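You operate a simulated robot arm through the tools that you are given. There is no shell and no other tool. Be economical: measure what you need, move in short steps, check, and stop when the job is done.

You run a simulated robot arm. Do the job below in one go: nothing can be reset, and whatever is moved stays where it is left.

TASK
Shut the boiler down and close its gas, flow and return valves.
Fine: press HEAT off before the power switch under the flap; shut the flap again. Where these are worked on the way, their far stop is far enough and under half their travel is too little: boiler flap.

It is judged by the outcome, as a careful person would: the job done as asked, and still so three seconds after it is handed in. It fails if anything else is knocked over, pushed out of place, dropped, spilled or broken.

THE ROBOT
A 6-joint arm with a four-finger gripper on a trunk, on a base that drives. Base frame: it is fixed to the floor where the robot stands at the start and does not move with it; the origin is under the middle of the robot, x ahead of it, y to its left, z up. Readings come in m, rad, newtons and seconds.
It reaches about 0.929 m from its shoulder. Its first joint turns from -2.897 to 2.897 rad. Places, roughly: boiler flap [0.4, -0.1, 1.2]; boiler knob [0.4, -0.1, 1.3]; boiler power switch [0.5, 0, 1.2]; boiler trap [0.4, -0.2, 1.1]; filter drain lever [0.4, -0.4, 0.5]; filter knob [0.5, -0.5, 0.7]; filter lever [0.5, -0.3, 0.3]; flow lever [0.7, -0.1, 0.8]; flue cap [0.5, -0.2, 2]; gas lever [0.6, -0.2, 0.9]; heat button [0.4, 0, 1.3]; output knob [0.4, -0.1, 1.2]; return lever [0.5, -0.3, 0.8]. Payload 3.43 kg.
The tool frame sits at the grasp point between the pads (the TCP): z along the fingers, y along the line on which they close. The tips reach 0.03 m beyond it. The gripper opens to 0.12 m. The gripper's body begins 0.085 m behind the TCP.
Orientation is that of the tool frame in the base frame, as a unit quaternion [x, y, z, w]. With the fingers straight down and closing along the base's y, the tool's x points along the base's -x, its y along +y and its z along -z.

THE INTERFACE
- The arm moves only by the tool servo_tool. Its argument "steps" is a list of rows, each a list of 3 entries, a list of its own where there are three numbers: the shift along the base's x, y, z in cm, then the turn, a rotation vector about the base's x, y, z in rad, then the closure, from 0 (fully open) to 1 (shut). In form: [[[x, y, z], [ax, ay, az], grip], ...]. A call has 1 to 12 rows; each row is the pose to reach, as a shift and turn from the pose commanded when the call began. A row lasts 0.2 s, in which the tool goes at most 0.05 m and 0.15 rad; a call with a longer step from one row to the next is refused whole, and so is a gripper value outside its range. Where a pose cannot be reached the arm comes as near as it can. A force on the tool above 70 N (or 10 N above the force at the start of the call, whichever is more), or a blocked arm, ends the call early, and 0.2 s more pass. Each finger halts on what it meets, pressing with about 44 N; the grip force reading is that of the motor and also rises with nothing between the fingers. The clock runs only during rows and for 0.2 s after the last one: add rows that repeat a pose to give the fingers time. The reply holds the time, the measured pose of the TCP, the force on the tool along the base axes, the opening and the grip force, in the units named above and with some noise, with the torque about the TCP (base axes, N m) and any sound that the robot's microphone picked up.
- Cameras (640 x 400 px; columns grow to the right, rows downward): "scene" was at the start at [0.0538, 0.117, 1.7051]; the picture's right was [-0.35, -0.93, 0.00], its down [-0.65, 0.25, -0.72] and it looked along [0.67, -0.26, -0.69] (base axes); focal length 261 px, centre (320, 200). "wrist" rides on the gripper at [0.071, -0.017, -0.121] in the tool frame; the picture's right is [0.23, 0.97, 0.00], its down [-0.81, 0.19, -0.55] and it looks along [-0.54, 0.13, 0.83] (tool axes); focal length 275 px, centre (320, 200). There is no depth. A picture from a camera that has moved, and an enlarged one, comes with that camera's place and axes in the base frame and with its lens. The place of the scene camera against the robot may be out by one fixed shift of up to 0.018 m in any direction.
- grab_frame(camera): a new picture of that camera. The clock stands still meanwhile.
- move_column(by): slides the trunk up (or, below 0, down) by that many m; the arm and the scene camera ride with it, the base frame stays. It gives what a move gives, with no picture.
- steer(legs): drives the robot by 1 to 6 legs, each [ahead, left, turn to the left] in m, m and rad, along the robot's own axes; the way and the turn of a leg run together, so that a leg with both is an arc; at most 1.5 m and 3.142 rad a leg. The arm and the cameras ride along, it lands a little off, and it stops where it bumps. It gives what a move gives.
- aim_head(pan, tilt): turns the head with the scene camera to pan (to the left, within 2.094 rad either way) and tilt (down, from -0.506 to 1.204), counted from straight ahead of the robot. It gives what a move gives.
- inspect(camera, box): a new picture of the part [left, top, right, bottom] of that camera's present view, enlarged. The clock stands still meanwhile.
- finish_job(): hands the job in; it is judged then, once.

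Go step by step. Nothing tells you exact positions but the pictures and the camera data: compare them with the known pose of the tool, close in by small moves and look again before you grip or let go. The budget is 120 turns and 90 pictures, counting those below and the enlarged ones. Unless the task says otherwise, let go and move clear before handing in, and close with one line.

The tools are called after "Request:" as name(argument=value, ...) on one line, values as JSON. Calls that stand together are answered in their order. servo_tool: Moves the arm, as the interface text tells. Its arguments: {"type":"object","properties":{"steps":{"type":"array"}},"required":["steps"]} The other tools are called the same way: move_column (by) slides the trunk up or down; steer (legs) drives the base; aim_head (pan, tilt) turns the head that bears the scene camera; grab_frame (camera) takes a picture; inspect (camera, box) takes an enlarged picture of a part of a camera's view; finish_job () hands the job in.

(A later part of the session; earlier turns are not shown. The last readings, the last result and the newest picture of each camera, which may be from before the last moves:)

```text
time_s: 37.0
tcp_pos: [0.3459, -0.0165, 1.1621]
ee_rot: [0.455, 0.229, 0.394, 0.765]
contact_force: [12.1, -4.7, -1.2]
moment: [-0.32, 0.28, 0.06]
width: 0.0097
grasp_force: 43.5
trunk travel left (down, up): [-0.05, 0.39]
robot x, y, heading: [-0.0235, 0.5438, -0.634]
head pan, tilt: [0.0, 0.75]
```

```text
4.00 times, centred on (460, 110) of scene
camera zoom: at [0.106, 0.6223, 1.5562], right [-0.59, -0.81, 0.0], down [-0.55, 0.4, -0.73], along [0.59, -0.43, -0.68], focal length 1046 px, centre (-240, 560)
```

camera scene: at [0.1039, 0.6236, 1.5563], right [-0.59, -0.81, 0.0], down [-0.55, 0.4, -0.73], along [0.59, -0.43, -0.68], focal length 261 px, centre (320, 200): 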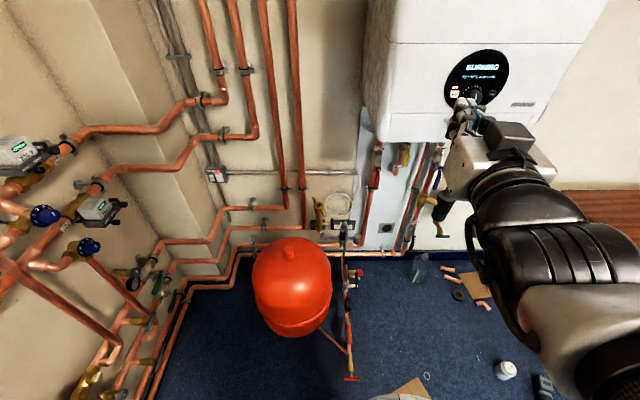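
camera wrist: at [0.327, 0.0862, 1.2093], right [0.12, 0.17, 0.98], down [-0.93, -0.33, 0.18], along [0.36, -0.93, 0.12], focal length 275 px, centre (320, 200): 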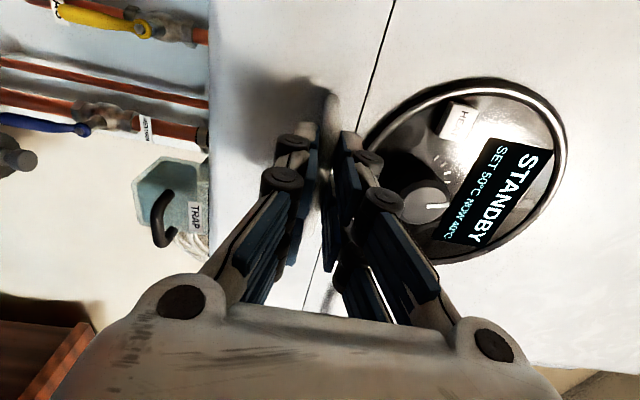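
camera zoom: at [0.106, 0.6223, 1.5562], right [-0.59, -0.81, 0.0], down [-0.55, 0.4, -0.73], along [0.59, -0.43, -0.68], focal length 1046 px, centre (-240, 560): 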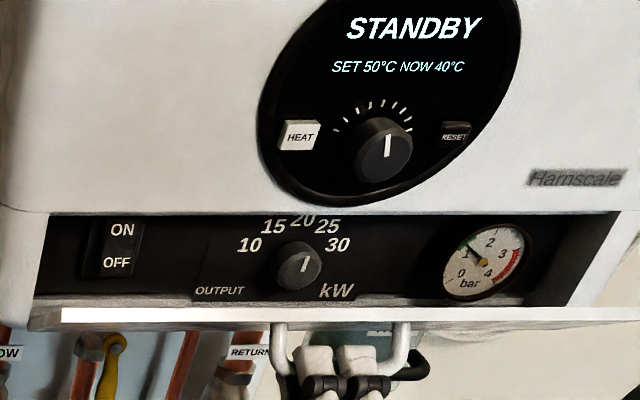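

The flap is nearly fully down, with the ON/OFF rocker at the left. I release the handle and withdraw along the tool axis.

Request:
servo_tool(steps=[[[0, 0, 0], [0, 0, 0], 0.75], [[0, 0, 0], [0, 0, 0], 0.7], [[-1.5, 1.1, -1], [0, 0, 0], 0.7], [[-3.5, 2.6, -2.4], [0, 0, 0], 0.7], [[-6, 4.4, -4], [0, 0, 0], 0.7], [[-9, 6.6, -5], [0, 0, 0], 0.9]])

Request:
inspect(camera="scene", box=[360, 60, 560, 185])

Request:
grab_frame(camera="wrist")

```text
time_s: 38.4
tcp_pos: [0.2568, 0.0388, 1.1158]
ee_rot: [0.457, 0.231, 0.395, 0.763]
contact_force: [-0.1, 0.9, 0.7]
moment: [-0.01, 0.0, 0.03]
width: 0.0126
grasp_force: 0.0
out of reach, approached as far as the arm can: row 6
trunk travel left (down, up): [-0.05, 0.39]
robot x, y, heading: [-0.0247, 0.5389, -0.633]
head pan, tilt: [0.0, 0.75]
```

```text
3.20 times, centred on (460, 122) of scene
camera zoom: at [0.1033, 0.6231, 1.5564], right [-0.59, -0.81, 0.0], down [-0.55, 0.4, -0.73], along [0.59, -0.43, -0.68], focal length 837 px, centre (-128, 448)
```

zoom: 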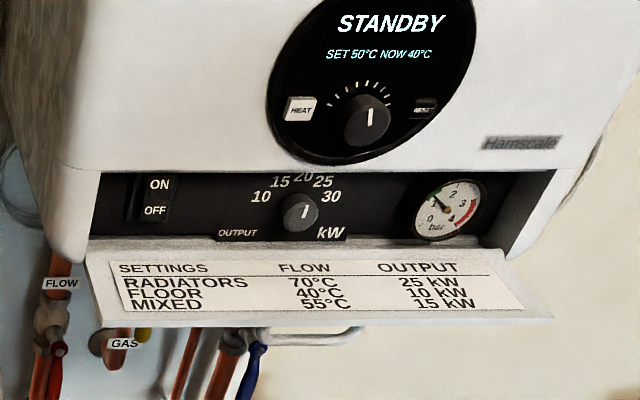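

```text
50 pictures are left
camera wrist: at [0.2211, 0.1544, 1.0438], right [-0.25, 0.45, 0.86], down [-0.94, -0.32, -0.1], along [0.23, -0.83, 0.5], focal length 275 px, centre (320, 200)
```

wrist: 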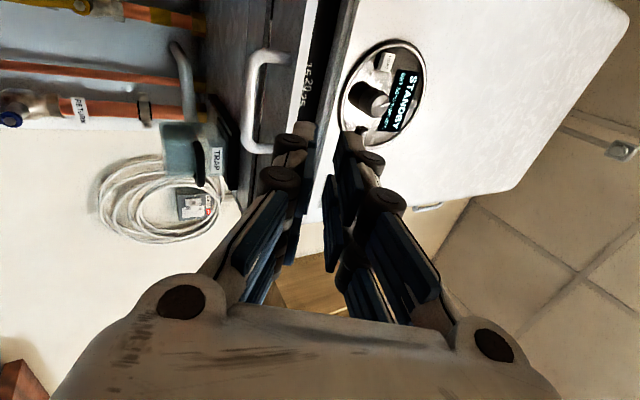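

The flap hangs open. I undo the tilt, move left and up to the switch's height, then roll the gripper further so its camera is on top.

Request:
servo_tool(steps=[[[1.2, 1.6, 2], [0.08, 0.105, 0], 1], [[2.4, 3.2, 4], [0.16, 0.21, 0], 1], [[3.6, 4.8, 6], [0.24, 0.32, 0], 1], [[4.8, 6.4, 7.4], [0.3, 0.4, 0], 1], [[6, 8.2, 7.4], [0.3, 0.4, 0], 1], [[6.8, 9.5, 7.4], [0.3, 0.4, 0], 1]])

Request:
servo_tool(steps=[[[0, 0, 0], [0.112, -0.083, 0], 1], [[0, 0, 0], [0.226, -0.166, 0], 1], [[0, 0, 0], [0.338, -0.249, 0], 1], [[0, 0, 0], [0.451, -0.331, 0], 1], [[0, 0, 0], [0.564, -0.414, 0], 1], [[0, 0, 0], [0.677, -0.497, 0], 1], [[0, 0, 0], [0.79, -0.58, 0], 1], [[0, 0, 0], [0.903, -0.663, 0], 1], [[0, 0, 0], [1.016, -0.746, 0], 1], [[0, 0, 0], [1.128, -0.829, 0], 1], [[0, 0, 0], [1.241, -0.912, 0], 1], [[0, 0, 0], [1.266, -0.93, 0], 1]])

Request:
grab_frame(camera="wrist")

```text
time_s: 39.8
tcp_pos: [0.3244, 0.1363, 1.1908]
ee_rot: [0.632, 0.314, 0.327, 0.628]
contact_force: [0.6, -0.3, -0.5]
moment: [0.0, 0.04, 0.04]
width: 0.0
grasp_force: 33.5
trunk travel left (down, up): [-0.05, 0.39]
robot x, y, heading: [-0.0266, 0.5423, -0.636]
head pan, tilt: [0.0, 0.75]
```

```text
time_s: 42.4
tcp_pos: [0.3251, 0.1355, 1.191]
ee_rot: [0.668, -0.228, 0.675, 0.214]
contact_force: [0.3, 0.4, -0.3]
moment: [-0.01, 0.02, 0.0]
width: 0.0
grasp_force: 33.2
trunk travel left (down, up): [-0.05, 0.39]
robot x, y, heading: [-0.028, 0.542, -0.637]
head pan, tilt: [0.0, 0.75]
```

```text
49 pictures are left
camera wrist: at [0.239, 0.2191, 1.2617], right [-0.58, -0.79, 0.21], down [-0.55, 0.19, -0.82], along [0.6, -0.59, -0.54], focal length 275 px, centre (320, 200)
```

wrist: 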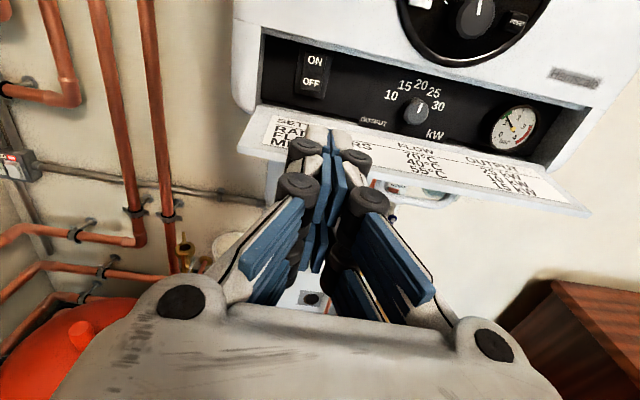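

I can see the rocker: OFF half is about z 1.197, lateral offset 1.2 cm left of my tool. I move in 15 cm and check.

Request:
servo_tool(steps=[[[3.5, -1.2, 0.4], [0, 0, 0], 1], [[7, -3.7, 0.4], [0, 0, 0], 1], [[10.5, -6.2, 0.4], [0, 0, 0], 1], [[12.8, -7.9, 0.4], [0, 0, 0], 1]])

Request:
grab_frame(camera="wrist")

Request:
inspect(camera="scene", box=[370, 70, 490, 145])

```text
time_s: 43.4
tcp_pos: [0.4554, 0.0562, 1.1952]
ee_rot: [0.668, -0.229, 0.674, 0.215]
contact_force: [0.2, -0.6, -0.1]
moment: [0.02, -0.01, 0.01]
width: 0.0
grasp_force: 33.1
trunk travel left (down, up): [-0.05, 0.39]
robot x, y, heading: [-0.0271, 0.5417, -0.637]
head pan, tilt: [0.0, 0.75]
```

```text
48 pictures are left
camera wrist: at [0.3686, 0.14, 1.2658], right [-0.58, -0.79, 0.21], down [-0.55, 0.19, -0.82], along [0.6, -0.59, -0.54], focal length 275 px, centre (320, 200)
```

wrist: 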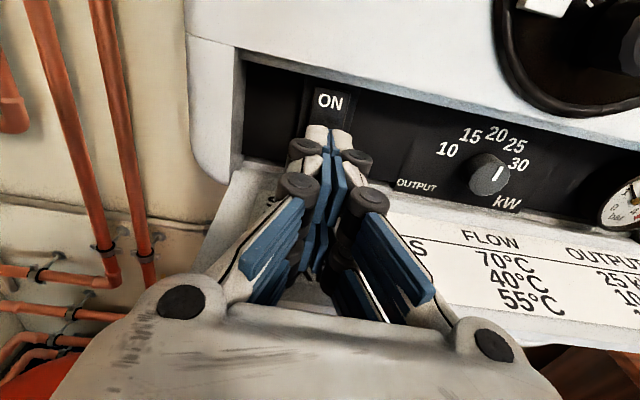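

```text
5.33 times, centred on (430, 108) of scene
camera zoom: at [0.1041, 0.6228, 1.5563], right [-0.59, -0.81, 0.0], down [-0.55, 0.4, -0.73], along [0.59, -0.43, -0.68], focal length 1394 px, centre (-267, 693)
```

zoom: 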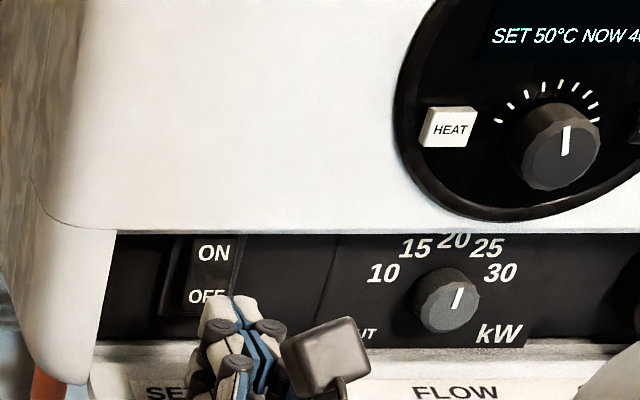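

Aligned with OFF. I press in gently.

Request:
servo_tool(steps=[[[1.6, -1.2, 0], [0, 0, 0], 1], [[2.4, -1.8, 0], [0, 0, 0], 1], [[2.8, -2.05, 0], [0, 0, 0], 1], [[3.2, -2.35, 0], [0, 0, 0], 1], [[3.6, -2.65, 0], [0, 0, 0], 1]])

Request:
inspect(camera="scene", box=[370, 60, 530, 160])

```text
time_s: 44.6
tcp_pos: [0.48, 0.0367, 1.1939]
ee_rot: [0.67, -0.228, 0.673, 0.215]
contact_force: [-53.9, 43.5, -13.5]
moment: [-0.73, -0.26, 0.12]
width: 0.0061
grasp_force: 32.9
trunk travel left (down, up): [-0.05, 0.39]
robot x, y, heading: [-0.0253, 0.545, -0.634]
head pan, tilt: [0.0, 0.75]
```

```text
4.00 times, centred on (450, 110) of scene
camera zoom: at [0.095, 0.6299, 1.5566], right [-0.59, -0.81, 0.0], down [-0.54, 0.4, -0.74], along [0.59, -0.44, -0.68], focal length 1046 px, centre (-200, 560)
```

zoom: 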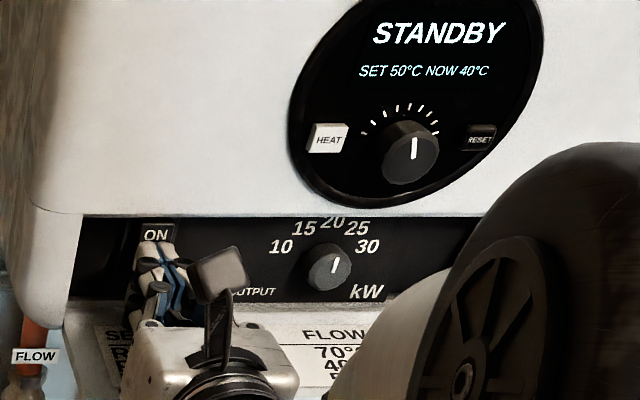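

Firm contact but no click. I back off a little and look at the switch up close.

Request:
servo_tool(steps=[[[-2.4, 1.8, 0], [0, 0, 0], 1], [[-4, 3, 1.5], [0, 0, 0], 1], [[-4, 3, 4], [0, 0, 0], 1]])

Request:
inspect(camera="wrist", box=[240, 40, 400, 200])

Request:
inspect(camera="scene", box=[380, 85, 460, 135])

```text
time_s: 45.4
tcp_pos: [0.45, 0.0612, 1.2364]
ee_rot: [0.667, -0.227, 0.676, 0.215]
contact_force: [0.2, -0.2, 0.1]
moment: [0.02, 0.0, -0.02]
width: 0.0
grasp_force: 32.9
trunk travel left (down, up): [-0.05, 0.39]
robot x, y, heading: [-0.0283, 0.5412, -0.635]
head pan, tilt: [0.0, 0.75]
```

```text
2.50 times, centred on (320, 120) of wrist
camera zoom: at [0.3632, 0.1444, 1.3058], right [-0.58, -0.79, 0.21], down [-0.55, 0.18, -0.82], along [0.6, -0.59, -0.54], focal length 688 px, centre (320, 400)
```

zoom: 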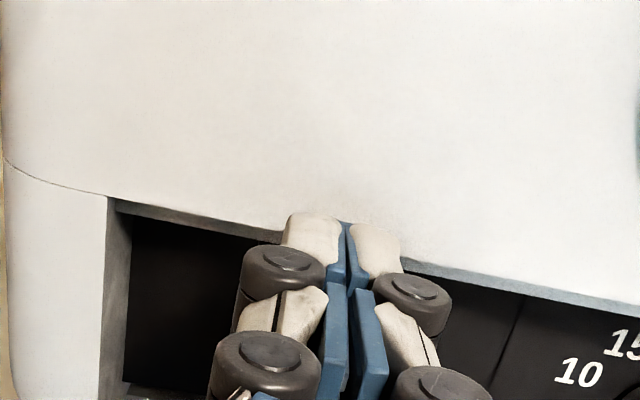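

```text
8.00 times, centred on (420, 110) of scene
camera zoom: at [0.1032, 0.6236, 1.5564], right [-0.59, -0.81, 0.0], down [-0.55, 0.4, -0.73], along [0.59, -0.43, -0.68], focal length 2092 px, centre (-480, 920)
```

zoom: 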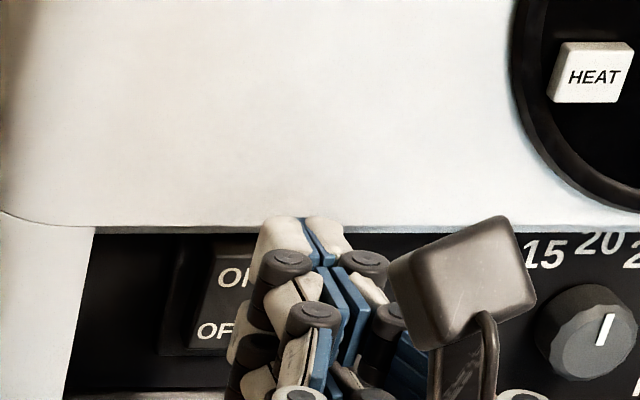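

The fingers hide it; I back off further for a clear close-up.

Request:
servo_tool(steps=[[[-3, 2.2, 0], [0, 0, 0], 1], [[-6, 4.4, -2], [0, 0, 0], 1], [[-7, 5.2, -4], [0, 0, 0], 1]])

Request:
inspect(camera="wrist", box=[240, 30, 400, 130])

Request:
inspect(camera="scene", box=[380, 85, 460, 135])

```text
time_s: 46.2
tcp_pos: [0.3802, 0.1127, 1.1944]
ee_rot: [0.668, -0.227, 0.675, 0.216]
contact_force: [-0.4, -0.5, 0.7]
moment: [0.01, -0.02, 0.02]
width: 0.0
grasp_force: 33.6
trunk travel left (down, up): [-0.05, 0.39]
robot x, y, heading: [-0.0253, 0.5417, -0.64]
head pan, tilt: [0.0, 0.75]
```

```text
4.00 times, centred on (320, 80) of wrist
camera zoom: at [0.2937, 0.1968, 1.2657], right [-0.58, -0.79, 0.21], down [-0.55, 0.18, -0.82], along [0.6, -0.59, -0.54], focal length 1101 px, centre (320, 680)
```

zoom: 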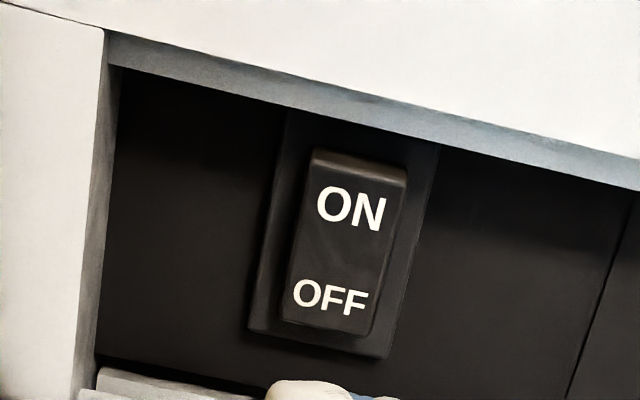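

```text
8.00 times, centred on (420, 110) of scene
camera zoom: at [0.104, 0.6229, 1.5563], right [-0.59, -0.81, 0.0], down [-0.55, 0.4, -0.73], along [0.59, -0.43, -0.68], focal length 2092 px, centre (-480, 920)
```

zoom: 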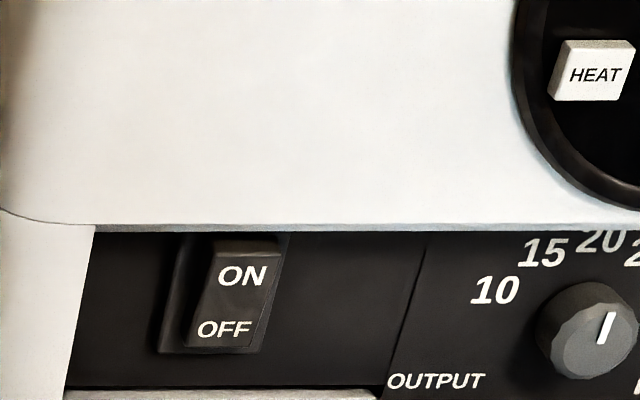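

The rocker's upper (ON) end now seems to stand out, as if OFF is pressed. I check the display.

Request:
inspect(camera="scene", box=[380, 20, 580, 145])

```text
3.20 times, centred on (480, 82) of scene
camera zoom: at [0.104, 0.6229, 1.5563], right [-0.59, -0.81, 0.0], down [-0.55, 0.4, -0.73], along [0.59, -0.43, -0.68], focal length 837 px, centre (-192, 576)
```

zoom: 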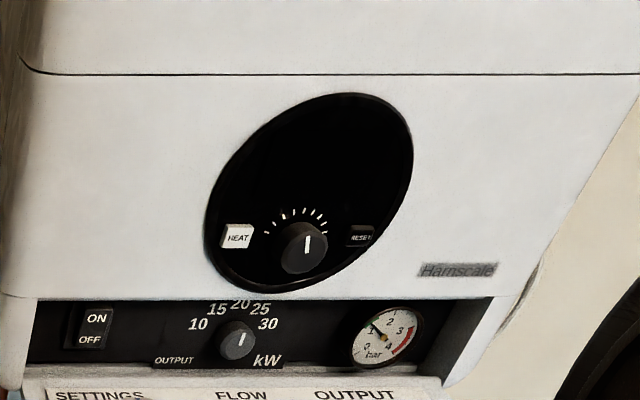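

The display is dark, so the power is off (switched after HEAT). Now I shut the flap: go under it, left of the handle, lift and push in.

Request:
servo_tool(steps=[[[-3.2, 2.4, 0], [0, 0, 0], 1], [[-4.0, 2.0, -4], [0, 0, 0], 1], [[-4.4, 1.6, -8], [0, 0, 0], 1], [[-4.4, 1.6, -10], [0, 0, 0], 1], [[-0.8, -1.1, -10], [0, 0, 0], 1], [[2.5, -3.6, -10], [0, 0, 0], 1], [[3.3, -4.2, -10], [0, 0, 0], 1]])

Request:
grab_frame(camera="wrist")

Request:
inspect(camera="scene", box=[360, 60, 560, 185])

```text
time_s: 47.8
tcp_pos: [0.4125, 0.0698, 1.093]
ee_rot: [0.668, -0.227, 0.675, 0.215]
contact_force: [0.2, -0.6, -0.2]
moment: [0.02, -0.01, -0.02]
width: 0.0
grasp_force: 33.3
trunk travel left (down, up): [-0.05, 0.39]
robot x, y, heading: [-0.0253, 0.5408, -0.634]
head pan, tilt: [0.0, 0.75]
```

```text
40 pictures are left
camera wrist: at [0.326, 0.1526, 1.1636], right [-0.58, -0.79, 0.21], down [-0.55, 0.18, -0.82], along [0.6, -0.59, -0.54], focal length 275 px, centre (320, 200)
```

wrist: 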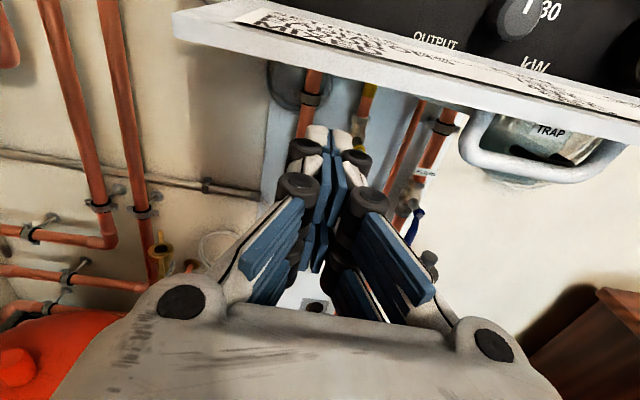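

```text
3.20 times, centred on (460, 122) of scene
camera zoom: at [0.1037, 0.6231, 1.5564], right [-0.59, -0.81, 0.0], down [-0.55, 0.4, -0.73], along [0.59, -0.43, -0.68], focal length 837 px, centre (-128, 448)
```

zoom: 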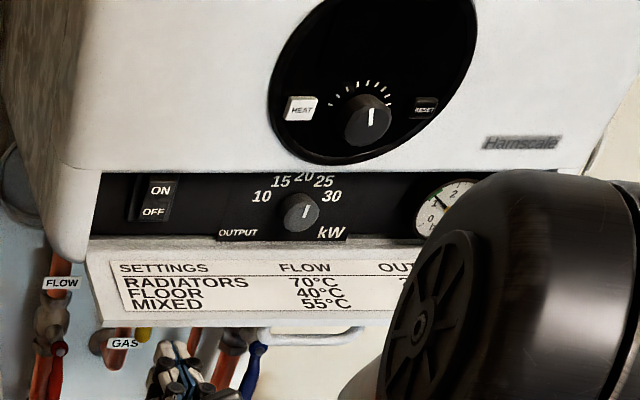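

Fingers are under the flap, clear of the handle. Lifting and pushing it shut.

Request:
servo_tool(steps=[[[0, 0, 3], [0, 0, 0], 1], [[0, 0, 5], [0, 0, 0], 1], [[0, 0, 7], [0, 0, 0], 1], [[0, 0, 9], [0, 0, 0], 1], [[0.6, -0.45, 10.3], [0, 0, 0], 1], [[1.6, -1.2, 11.3], [0, 0, 0], 1], [[2.8, -2.1, 12], [0, 0, 0], 1], [[3.8, -2.8, 12.3], [0, 0, 0], 1], [[4.2, -3.1, 12.3], [0, 0, 0], 1]])

Request:
inspect(camera="scene", box=[360, 60, 560, 185])

```text
time_s: 49.8
tcp_pos: [0.456, 0.0404, 1.2178]
ee_rot: [0.668, -0.228, 0.674, 0.216]
contact_force: [0.7, 0.8, 1.0]
moment: [-0.01, -0.01, -0.04]
width: 0.0
grasp_force: 33.8
trunk travel left (down, up): [-0.05, 0.39]
robot x, y, heading: [-0.0297, 0.5416, -0.637]
head pan, tilt: [0.0, 0.75]
```

```text
3.20 times, centred on (460, 122) of scene
camera zoom: at [0.1037, 0.6231, 1.5564], right [-0.59, -0.81, 0.0], down [-0.55, 0.4, -0.73], along [0.59, -0.43, -0.68], focal length 837 px, centre (-128, 448)
```

zoom: 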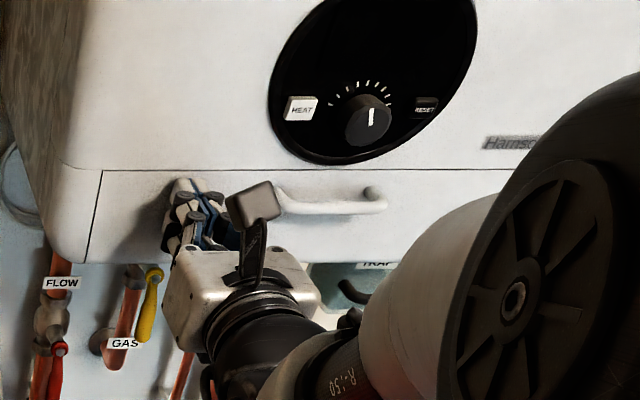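

Flap shut flush. I give it a short extra push, then retreat and look at the valves.

Request:
servo_tool(steps=[[[0.4, -0.3, 0], [0, 0, 0], 1], [[-2, 1.5, 0], [0, 0, 0], 1], [[-5.5, 4.1, -2], [0, 0, 0], 1], [[-9, 6.7, -4], [0, 0, 0], 1], [[-10, 7.4, -8], [0, 0, 0], 1], [[-10, 7.4, -12], [0, 0, 0], 1], [[-10, 7.4, -16], [0, 0, 0], 1], [[-10, 7.4, -20], [0, 0, 0], 1]])

Request:
aim_head(pan=-0.1, tilt=0.6)

Request:
grab_frame(camera="scene")

Request:
grab_frame(camera="wrist")

```text
time_s: 51.6
tcp_pos: [0.3543, 0.1129, 1.0182]
ee_rot: [0.668, -0.227, 0.675, 0.216]
contact_force: [0.5, 0.2, 1.2]
moment: [-0.03, -0.02, -0.03]
width: 0.0
grasp_force: 33.2
trunk travel left (down, up): [-0.05, 0.39]
robot x, y, heading: [-0.0238, 0.5406, -0.634]
head pan, tilt: [0.0, 0.75]
```

```text
time_s: 52.3
tcp_pos: [0.3536, 0.1138, 1.0194]
ee_rot: [0.668, -0.227, 0.675, 0.216]
contact_force: [-0.4, 0.6, 0.4]
moment: [0.02, -0.01, 0.0]
width: 0.0001
grasp_force: 33.4
trunk travel left (down, up): [-0.05, 0.39]
robot x, y, heading: [-0.0272, 0.5428, -0.637]
head pan, tilt: [-0.099, 0.6]
```

```text
37 pictures are left
camera scene: at [0.1027, 0.613, 1.5692], right [-0.67, -0.74, 0.0], down [-0.42, 0.38, -0.82], along [0.61, -0.55, -0.57], focal length 261 px, centre (320, 200)
```

scene: 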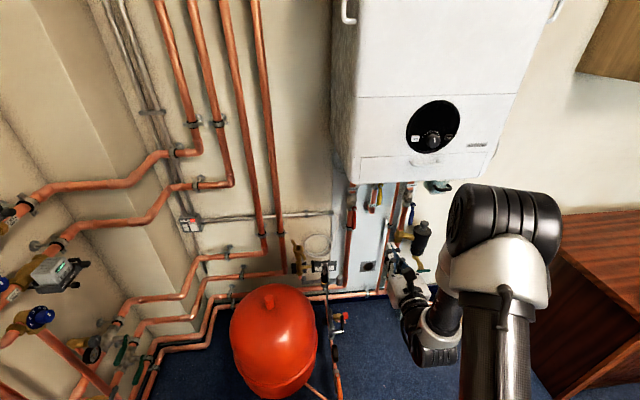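

```text
36 pictures are left
camera wrist: at [0.2674, 0.1972, 1.0899], right [-0.58, -0.79, 0.21], down [-0.55, 0.18, -0.82], along [0.6, -0.59, -0.54], focal length 275 px, centre (320, 200)
```

wrist: 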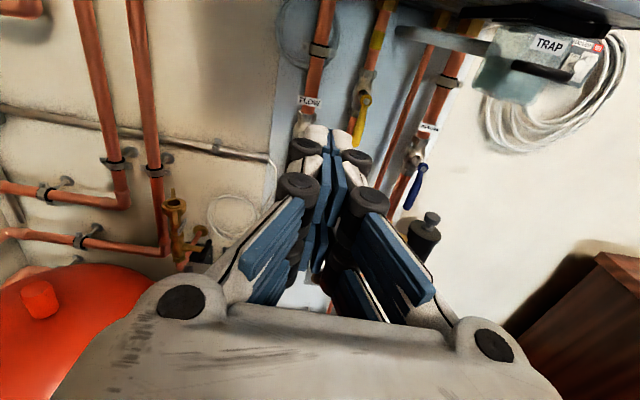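

I see three lever valves: FLOW (red), GAS (yellow), RETURN (blue), all in line with their pipes (open). I zoom for pivots and stops.

Request:
inspect(camera="wrist", box=[270, 40, 470, 215])

Request:
inspect(camera="scene", box=[320, 165, 440, 240])

```text
2.29 times, centred on (370, 128) of wrist
camera zoom: at [0.2674, 0.1972, 1.0899], right [-0.58, -0.79, 0.21], down [-0.55, 0.18, -0.82], along [0.6, -0.59, -0.54], focal length 629 px, centre (206, 366)
```

zoom: 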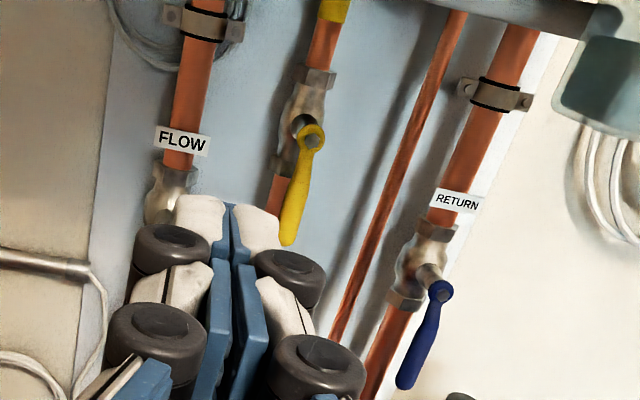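

```text
5.33 times, centred on (380, 202) of scene
camera zoom: at [0.1027, 0.613, 1.5692], right [-0.67, -0.74, 0.0], down [-0.42, 0.38, -0.82], along [0.61, -0.55, -0.57], focal length 1394 px, centre (0, 187)
```

zoom: 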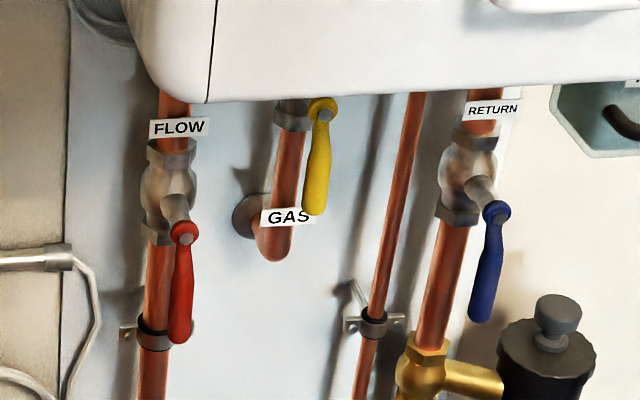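

Pivots come out at (face-frame) FLOW ≈ (0.685, -0.115, 0.87), GAS ≈ (0.629, -0.208, 0.98), RETURN ≈ (0.524, -0.318, 0.88), each lever hanging down ~10 cm. They're too far from here; I lower the hand, then drive right, then ahead.

Request:
servo_tool(steps=[[[-0.8, 0.6, -4], [0, 0, 0], 1], [[-1.6, 1.2, -8], [0, 0, 0], 1], [[-2.4, 1.8, -12], [0, 0, 0], 1]])

Request:
steer(legs=[[0, -0.35, 0]])

Request:
aim_head(pan=0.2, tilt=0.7)

Request:
grab_frame(camera="scene")

Request:
grab_frame(camera="wrist")

```text
time_s: 53.1
tcp_pos: [0.332, 0.1327, 0.8991]
ee_rot: [0.668, -0.227, 0.675, 0.216]
contact_force: [-0.2, 0.4, 1.7]
moment: [0.0, 0.02, 0.02]
width: 0.0
grasp_force: 33.5
trunk travel left (down, up): [-0.05, 0.39]
robot x, y, heading: [-0.0264, 0.5416, -0.634]
head pan, tilt: [-0.099, 0.6]
```

```text
time_s: 55.4
tcp_pos: [0.1232, -0.1477, 0.8987]
ee_rot: [0.668, -0.229, 0.674, 0.217]
contact_force: [0.2, -0.4, -0.1]
moment: [-0.02, 0.02, -0.01]
width: 0.0
grasp_force: 32.6
trunk travel left (down, up): [-0.05, 0.39]
robot x, y, heading: [-0.2343, 0.2613, -0.635]
head pan, tilt: [-0.099, 0.6]
```

```text
time_s: 56.2
tcp_pos: [0.1235, -0.1486, 0.8992]
ee_rot: [0.668, -0.228, 0.674, 0.216]
contact_force: [-0.1, -0.8, 0.1]
moment: [-0.04, 0.01, 0.01]
width: 0.0
grasp_force: 33.9
trunk travel left (down, up): [-0.05, 0.39]
robot x, y, heading: [-0.2345, 0.2629, -0.635]
head pan, tilt: [0.201, 0.7]
```

```text
33 pictures are left
camera scene: at [-0.0921, 0.3565, 1.5606], right [-0.42, -0.91, 0.0], down [-0.58, 0.27, -0.77], along [0.69, -0.32, -0.64], focal length 261 px, centre (320, 200)
```

scene: 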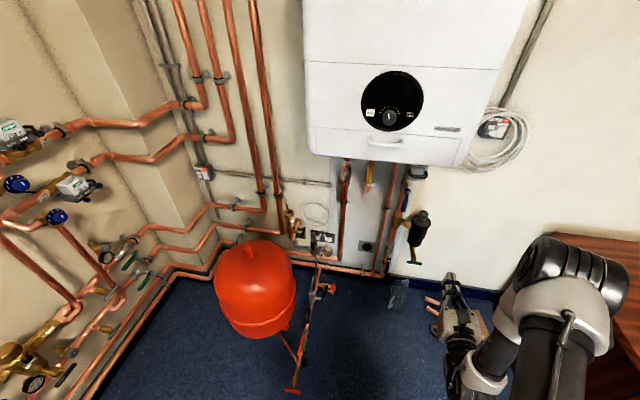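

```text
32 pictures are left
camera wrist: at [0.0375, -0.0647, 0.9698], right [-0.58, -0.78, 0.21], down [-0.55, 0.19, -0.82], along [0.6, -0.59, -0.54], focal length 275 px, centre (320, 200)
```

wrist: 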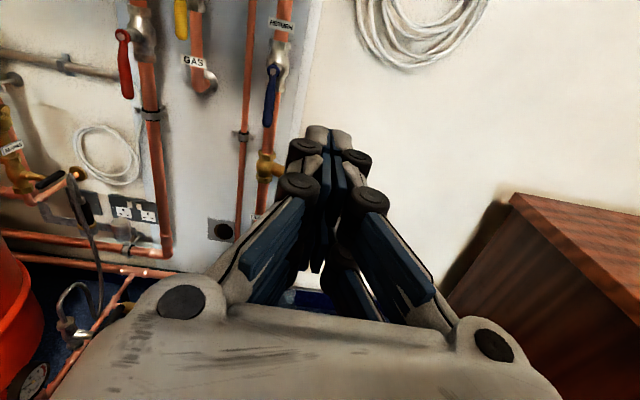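

Path ahead is clear of the filling loop and floor items. I drive ahead 0.22 m.

Request:
steer(legs=[[0.22, 0, 0]])

Request:
grab_frame(camera="scene")

Request:
grab_frame(camera="wrist")

```text
time_s: 57.8
tcp_pos: [0.2984, -0.278, 0.8997]
ee_rot: [0.668, -0.228, 0.674, 0.216]
contact_force: [-0.6, 0.1, -0.5]
moment: [0.04, 0.0, -0.02]
width: 0.0
grasp_force: 33.5
trunk travel left (down, up): [-0.05, 0.39]
robot x, y, heading: [-0.0579, 0.1332, -0.636]
head pan, tilt: [0.201, 0.7]
```

```text
31 pictures are left
camera scene: at [0.0825, 0.2271, 1.5606], right [-0.42, -0.91, 0.0], down [-0.58, 0.27, -0.76], along [0.69, -0.32, -0.64], focal length 261 px, centre (320, 200)
```

scene: 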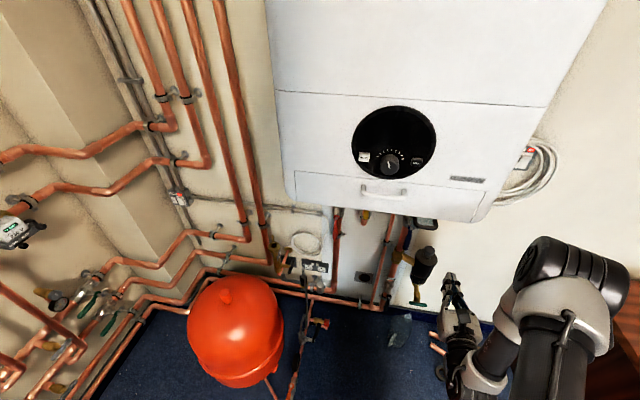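

```text
30 pictures are left
camera wrist: at [0.2119, -0.194, 0.9696], right [-0.58, -0.78, 0.21], down [-0.55, 0.19, -0.82], along [0.6, -0.59, -0.54], focal length 275 px, centre (320, 200)
```

wrist: 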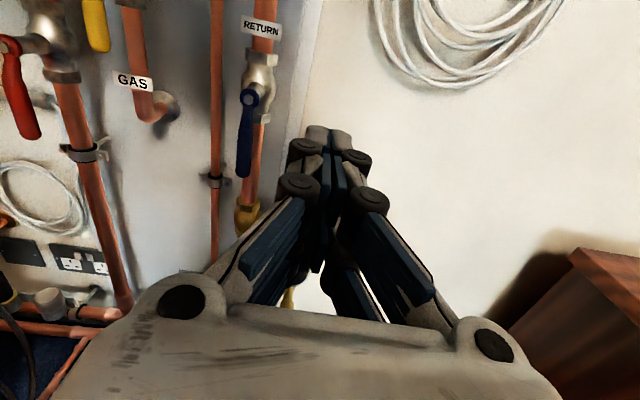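

Refined from two wrist views: the RETURN pivot is at lateral 0.035, depth 0.65, z 0.868. I bring the closed fingers to the right of its lever and go in under the boiler.

Request:
servo_tool(steps=[[[1.2, 1.7, -4.5], [0, 0, 0], 1], [[2.5, 3.4, -9], [0, 0, 0], 1], [[6.4, 0.5, -10], [0, 0, 0], 1], [[10.3, -2.4, -10], [0, 0, 0], 1], [[14.2, -5.3, -10], [0, 0, 0], 1], [[17.8, -7.9, -10], [0, 0, 0], 1]])

Request:
grab_frame(camera="wrist")

Request:
inspect(camera="scene", box=[320, 190, 480, 290])

```text
time_s: 59.2
tcp_pos: [0.455, -0.3777, 0.7963]
ee_rot: [0.672, -0.218, 0.677, 0.205]
contact_force: [0.1, 0.0, -0.1]
moment: [0.03, -0.03, -0.01]
width: 0.0001
grasp_force: 33.2
out of reach, approached as far as the arm can: row 4, 5, 6
trunk travel left (down, up): [-0.05, 0.39]
robot x, y, heading: [-0.0595, 0.1328, -0.642]
head pan, tilt: [0.201, 0.7]
```

```text
29 pictures are left
camera wrist: at [0.3669, -0.2971, 0.8678], right [-0.56, -0.8, 0.21], down [-0.55, 0.17, -0.81], along [0.62, -0.57, -0.54], focal length 275 px, centre (320, 200)
```

wrist: 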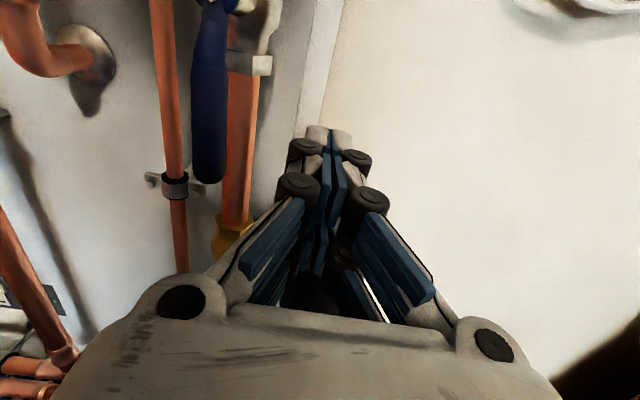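

```text
4.00 times, centred on (400, 240) of scene
camera zoom: at [0.0827, 0.2276, 1.5605], right [-0.42, -0.91, 0.0], down [-0.58, 0.27, -0.76], along [0.69, -0.32, -0.64], focal length 1046 px, centre (0, 40)
```

zoom: 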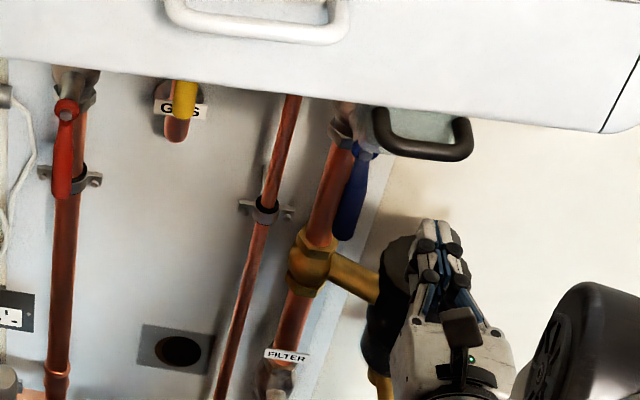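

I'm a few cm short. I retract, drive ahead 0.12 m (slightly right, to keep off the filling-loop pipe) and retry.

Request:
servo_tool(steps=[[[-4, 3, 0.5], [0, 0, 0], 1], [[-8, 6, 1], [0, 0, 0], 1], [[-11, 8, 1], [0, 0, 0], 1]])

Request:
steer(legs=[[0.12, -0.03, 0]])

Request:
grab_frame(camera="wrist")

```text
refused: row 1 steps farther than a row can; nothing moved
```

```text
time_s: 60.5
tcp_pos: [0.523, -0.4626, 0.7831]
ee_rot: [0.677, -0.221, 0.672, 0.203]
contact_force: [0.6, 0.9, 2.1]
moment: [0.07, 0.09, -0.01]
width: 0.0
grasp_force: 33.8
trunk travel left (down, up): [-0.05, 0.39]
robot x, y, heading: [0.0155, 0.0377, -0.641]
head pan, tilt: [0.201, 0.7]
```

```text
27 pictures are left
camera wrist: at [0.435, -0.3813, 0.8561], right [-0.56, -0.8, 0.21], down [-0.56, 0.18, -0.81], along [0.61, -0.57, -0.55], focal length 275 px, centre (320, 200)
```

wrist: 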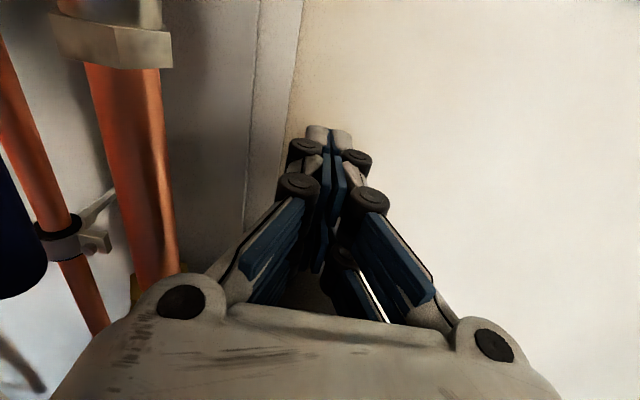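

The retract was refused by a hair and the drive went ahead; forces are small though. I retract straight back now and check that nothing was disturbed.

Request:
servo_tool(steps=[[[0, 0, 1.2], [0, 0, 0], 1], [[-3.2, 2.35, 1.4], [0, 0, 0], 1], [[-6.4, 4.7, 1.4], [0, 0, 0], 1], [[-9.6, 7, 1.4], [0, 0, 0], 1], [[-12.8, 9.4, 1.4], [0, 0, 0], 1], [[-16, 11.8, 1.4], [0, 0, 0], 1]])

Request:
grab_frame(camera="wrist")

Request:
inspect(camera="scene", box=[280, 190, 480, 315])

```text
time_s: 61.9
tcp_pos: [0.3649, -0.3513, 0.7971]
ee_rot: [0.679, -0.222, 0.67, 0.202]
contact_force: [0.7, 0.9, 0.1]
moment: [0.01, 0.02, -0.07]
width: 0.0
grasp_force: 33.5
trunk travel left (down, up): [-0.05, 0.39]
robot x, y, heading: [0.0193, 0.0335, -0.64]
head pan, tilt: [0.201, 0.7]
```

```text
26 pictures are left
camera wrist: at [0.2772, -0.2707, 0.8712], right [-0.56, -0.8, 0.21], down [-0.57, 0.19, -0.8], along [0.61, -0.57, -0.56], focal length 275 px, centre (320, 200)
```

wrist: 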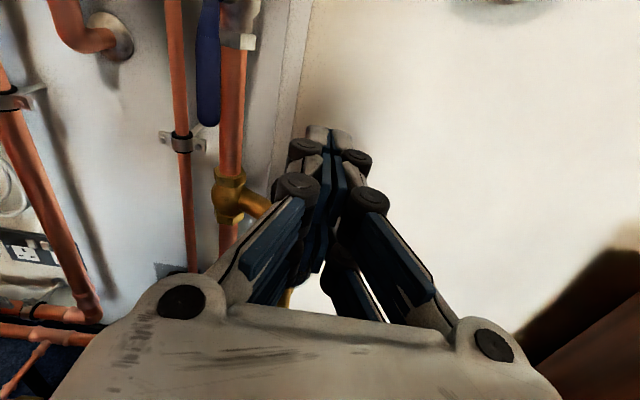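

```text
3.20 times, centred on (380, 252) of scene
camera zoom: at [0.1608, 0.1333, 1.5621], right [-0.42, -0.91, 0.0], down [-0.58, 0.27, -0.76], along [0.69, -0.33, -0.64], focal length 837 px, centre (128, 32)
```

zoom: 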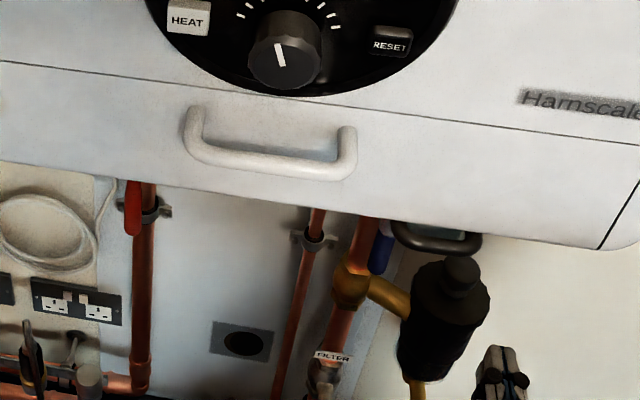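

Nothing disturbed. Now I align to the right of the RETURN lever and go in.

Request:
servo_tool(steps=[[[2.1, 2.9, 0.3], [0, 0, 0], 1], [[4.2, 5.8, 0.3], [0, 0, 0], 1], [[7.2, 3.6, 0.3], [0, 0, 0], 1], [[10.2, 1.4, 0.3], [0, 0, 0], 1], [[13.2, -0.8, 0.3], [0, 0, 0], 1], [[15.4, -2.4, 0.3], [0, 0, 0], 1]])

Request:
grab_frame(camera="wrist")

```text
time_s: 63.5
tcp_pos: [0.4579, -0.4331, 0.7859]
ee_rot: [0.679, -0.241, 0.664, 0.202]
contact_force: [-0.1, 0.8, -0.1]
moment: [0.0, -0.01, -0.07]
width: 0.0001
grasp_force: 33.0
out of reach, approached as far as the arm can: row 2, 3, 4, 5, 6
trunk travel left (down, up): [-0.05, 0.39]
robot x, y, heading: [0.0173, 0.0349, -0.654]
head pan, tilt: [0.201, 0.7]
stopped in row 6: the arm was blocked; the commanded pose is now the measured one
```

```text
24 pictures are left
camera wrist: at [0.3729, -0.3521, 0.861], right [-0.58, -0.79, 0.18], down [-0.56, 0.22, -0.8], along [0.59, -0.56, -0.57], focal length 275 px, centre (320, 200)
```

wrist: 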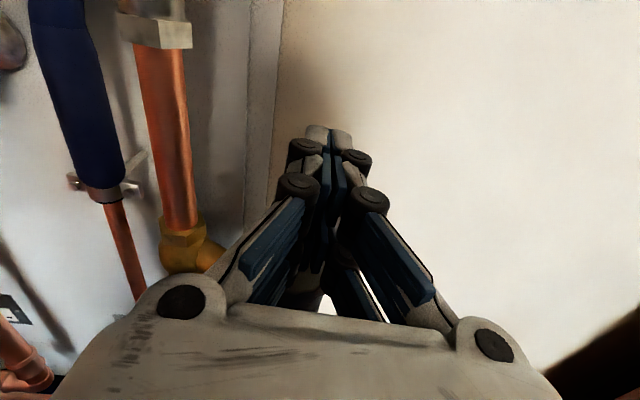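

The arm got blocked and drifted right. I look at the whole arm to see what limits it.

Request:
aim_head(pan=-0.3, tilt=0.8)

Request:
grab_frame(camera="scene")

```text
time_s: 64.4
tcp_pos: [0.4587, -0.4327, 0.7862]
ee_rot: [0.677, -0.241, 0.665, 0.202]
contact_force: [0.2, -1.2, -0.7]
moment: [-0.01, 0.0, 0.01]
width: 0.0
grasp_force: 33.2
trunk travel left (down, up): [-0.05, 0.39]
robot x, y, heading: [0.0169, 0.0392, -0.648]
head pan, tilt: [-0.3, 0.799]
```

```text
23 pictures are left
camera scene: at [0.1196, 0.0791, 1.5539], right [-0.81, -0.58, -0.01], down [-0.41, 0.59, -0.69], along [0.41, -0.56, -0.72], focal length 261 px, centre (320, 200)
```

scene: 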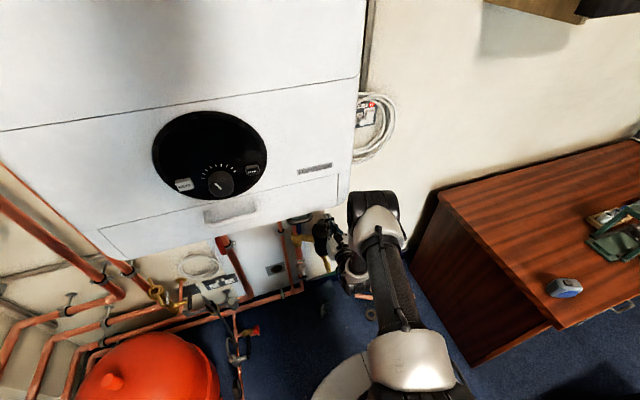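

The elbow is jammed by the boiler's lower right corner: too close, and the horizontal tool needs a bent wrist. I retract, drive back ~0.1 m, and will use a tool pitched downward.

Request:
servo_tool(steps=[[[-2, 1.5, 0.5], [0, 0, 0], 1], [[-5.2, 3.9, 0.8], [0, 0, 0], 1], [[-8.4, 6.2, 0.8], [0, 0, 0], 1], [[-11.6, 8.5, 0.8], [0, 0, 0], 1]])

Request:
steer(legs=[[-0.12, 0.05, 0.015]])

Request:
move_column(by=-0.05)

```text
time_s: 65.4
tcp_pos: [0.3555, -0.3259, 0.7993]
ee_rot: [0.68, -0.227, 0.667, 0.202]
contact_force: [0.0, 0.5, 0.1]
moment: [-0.04, -0.01, 0.01]
width: 0.0002
grasp_force: 33.4
trunk travel left (down, up): [-0.05, 0.39]
robot x, y, heading: [0.0187, 0.0372, -0.645]
head pan, tilt: [-0.3, 0.799]
```

```text
time_s: 66.7
tcp_pos: [0.2936, -0.2102, 0.7987]
ee_rot: [0.682, -0.223, 0.668, 0.197]
contact_force: [0.6, 0.4, -0.1]
moment: [-0.01, -0.01, -0.01]
width: 0.0
grasp_force: 33.2
trunk travel left (down, up): [-0.05, 0.39]
robot x, y, heading: [-0.0487, 0.15, -0.63]
head pan, tilt: [-0.3, 0.799]
```

```text
time_s: 67.6
tcp_pos: [0.2943, -0.2093, 0.7498]
ee_rot: [0.682, -0.223, 0.668, 0.197]
contact_force: [0.3, -0.1, 0.6]
moment: [0.03, 0.02, 0.03]
width: 0.0
grasp_force: 33.9
trunk travel left (down, up): [0.0, 0.44]
robot x, y, heading: [-0.0479, 0.1504, -0.633]
head pan, tilt: [-0.3, 0.799]
```

Now I pitch the tool down 0.6 rad while raising it to lever height.

Request:
servo_tool(steps=[[[0, 0, 2.5], [0.085, 0.117, 0], 1], [[0, 0, 5], [0.17, 0.234, 0], 1], [[0, 0, 7.5], [0.26, 0.35, 0], 1], [[0, 0, 9], [0.355, 0.484, 0], 1], [[3.2, -2.35, 8.5], [0.355, 0.484, 0], 1], [[6.4, -4.7, 8], [0.355, 0.484, 0], 1], [[9.6, -7, 7.5], [0.355, 0.484, 0], 1], [[12.8, -9.4, 7], [0.355, 0.484, 0], 1]])

Request:
grab_frame(camera="wrist")

```text
refused: row 4 steps farther than a row can; nothing moved
```

```text
22 pictures are left
camera wrist: at [0.2057, -0.1307, 0.8232], right [-0.55, -0.81, 0.2], down [-0.57, 0.19, -0.8], along [0.61, -0.55, -0.57], focal length 275 px, centre (320, 200)
```

wrist: 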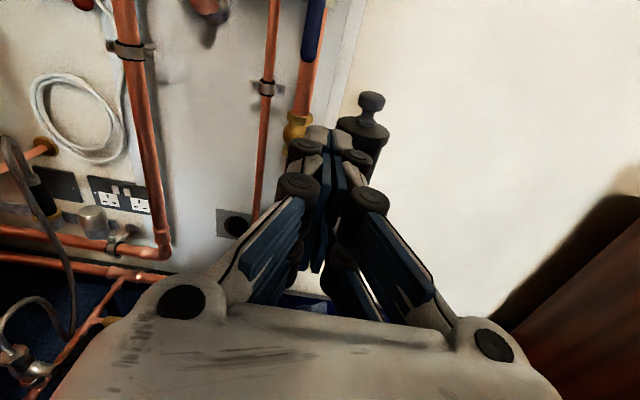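

Resend with smaller rotation steps.

Request:
servo_tool(steps=[[[0, 0, 2], [0.07, 0.097, 0], 1], [[0, 0, 4], [0.14, 0.194, 0], 1], [[0, 0, 6], [0.21, 0.29, 0], 1], [[0, 0, 8], [0.28, 0.387, 0], 1], [[0, 0, 9], [0.355, 0.484, 0], 1], [[3.2, -2.35, 8.5], [0.355, 0.484, 0], 1], [[6.4, -4.7, 8], [0.355, 0.484, 0], 1], [[9.6, -7, 7.5], [0.355, 0.484, 0], 1], [[12.8, -9.4, 7], [0.355, 0.484, 0], 1], [[16, -11.7, 6.5], [0.355, 0.484, 0], 1]])

Request:
grab_frame(camera="wrist")

```text
time_s: 69.8
tcp_pos: [0.4519, -0.3264, 0.8149]
ee_rot: [0.846, -0.282, 0.436, 0.121]
contact_force: [0.0, 0.5, 0.4]
moment: [-0.01, -0.03, 0.01]
width: 0.0002
grasp_force: 33.3
trunk travel left (down, up): [0.0, 0.44]
robot x, y, heading: [-0.0487, 0.1525, -0.629]
head pan, tilt: [-0.3, 0.799]
```

```text
21 pictures are left
camera wrist: at [0.4154, -0.2861, 0.9428], right [-0.46, -0.87, 0.15], down [-0.85, 0.4, -0.34], along [0.24, -0.28, -0.93], focal length 275 px, centre (320, 200)
```

wrist: 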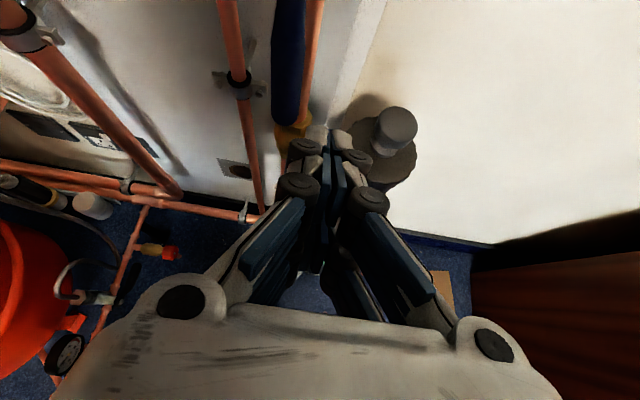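

Reachable now. I go in beside the lever (slightly right), then sweep it left and up along its arc, watching the force.

Request:
servo_tool(steps=[[[-0.5, -0.6, -0.5], [0, 0, 0], 1], [[2.4, -2.8, -1], [0, 0, 0], 1], [[5.5, -5, -1.2], [0, 0, 0], 1], [[6.0, -5.4, -1.2], [0, 0, 0], 1]])

Request:
servo_tool(steps=[[[0.8, 1.1, 0], [0, 0, 0], 1], [[1.4, 1.9, 0], [0, 0, 0], 1], [[2.0, 2.7, 0], [0, 0, 0], 1], [[2.6, 3.5, 0.2], [0, 0, 0], 1]])

Request:
grab_frame(camera="wrist")

```text
time_s: 70.8
tcp_pos: [0.5146, -0.38, 0.8035]
ee_rot: [0.845, -0.282, 0.437, 0.121]
contact_force: [-1.1, 0.8, -0.2]
moment: [-0.01, 0.04, 0.02]
width: 0.0001
grasp_force: 33.8
trunk travel left (down, up): [0.0, 0.44]
robot x, y, heading: [-0.0491, 0.1488, -0.63]
head pan, tilt: [-0.3, 0.799]
```

```text
time_s: 71.8
tcp_pos: [0.5409, -0.3443, 0.8029]
ee_rot: [0.846, -0.282, 0.436, 0.12]
contact_force: [-3.1, -1.1, 0.8]
moment: [0.02, -0.11, 0.04]
width: 0.0
grasp_force: 33.8
trunk travel left (down, up): [0.0, 0.44]
robot x, y, heading: [-0.0493, 0.1508, -0.632]
head pan, tilt: [-0.3, 0.799]
```

```text
20 pictures are left
camera wrist: at [0.5035, -0.3036, 0.9318], right [-0.46, -0.87, 0.15], down [-0.85, 0.4, -0.34], along [0.24, -0.28, -0.93], focal length 275 px, centre (320, 200)
```

wrist: 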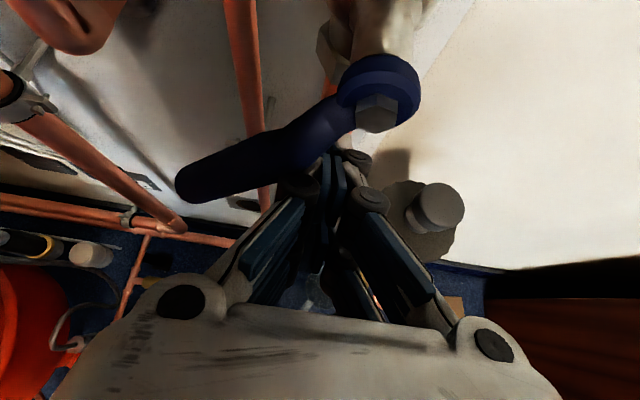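

It swings left freely. I continue the arc to horizontal and its stop.

Request:
servo_tool(steps=[[[1.2, 1.6, 0.5], [0, 0, 0], 1], [[2.1, 2.8, 1.5], [0, 0, 0], 1], [[2.8, 3.9, 3], [0, 0, 0], 1], [[3.3, 4.4, 4.5], [0, 0, 0], 1], [[3.4, 4.6, 6], [0, 0, 0], 1], [[3.4, 4.6, 7], [0, 0, 0], 1], [[3.4, 4.6, 7.8], [0, 0, 0], 1]])

Request:
grab_frame(camera="wrist")

```text
time_s: 73.6
tcp_pos: [0.5504, -0.2982, 0.836]
ee_rot: [0.863, -0.288, 0.403, 0.102]
contact_force: [0.8, -0.4, -0.1]
moment: [0.01, 0.02, -0.01]
width: 0.0
grasp_force: 33.5
out of reach, approached as far as the arm can: row 2, 3, 4, 5, 6, 7
trunk travel left (down, up): [0.0, 0.44]
robot x, y, heading: [-0.0498, 0.1522, -0.627]
head pan, tilt: [-0.3, 0.799]
stopped in row 7: the arm was blocked; the commanded pose is now the measured one
```

```text
19 pictures are left
camera wrist: at [0.5208, -0.2651, 0.9691], right [-0.45, -0.89, 0.12], down [-0.88, 0.41, -0.26], along [0.18, -0.22, -0.96], focal length 275 px, centre (320, 200)
```

wrist: 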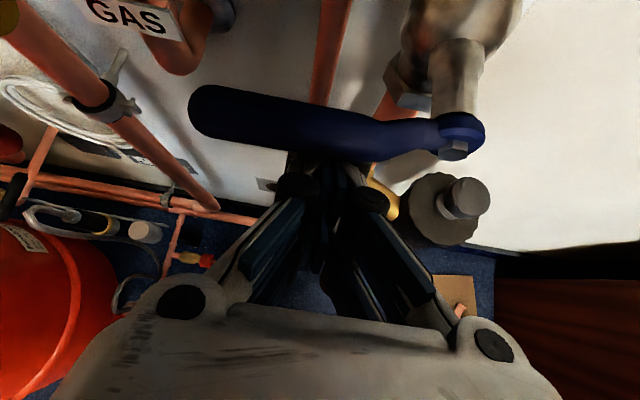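

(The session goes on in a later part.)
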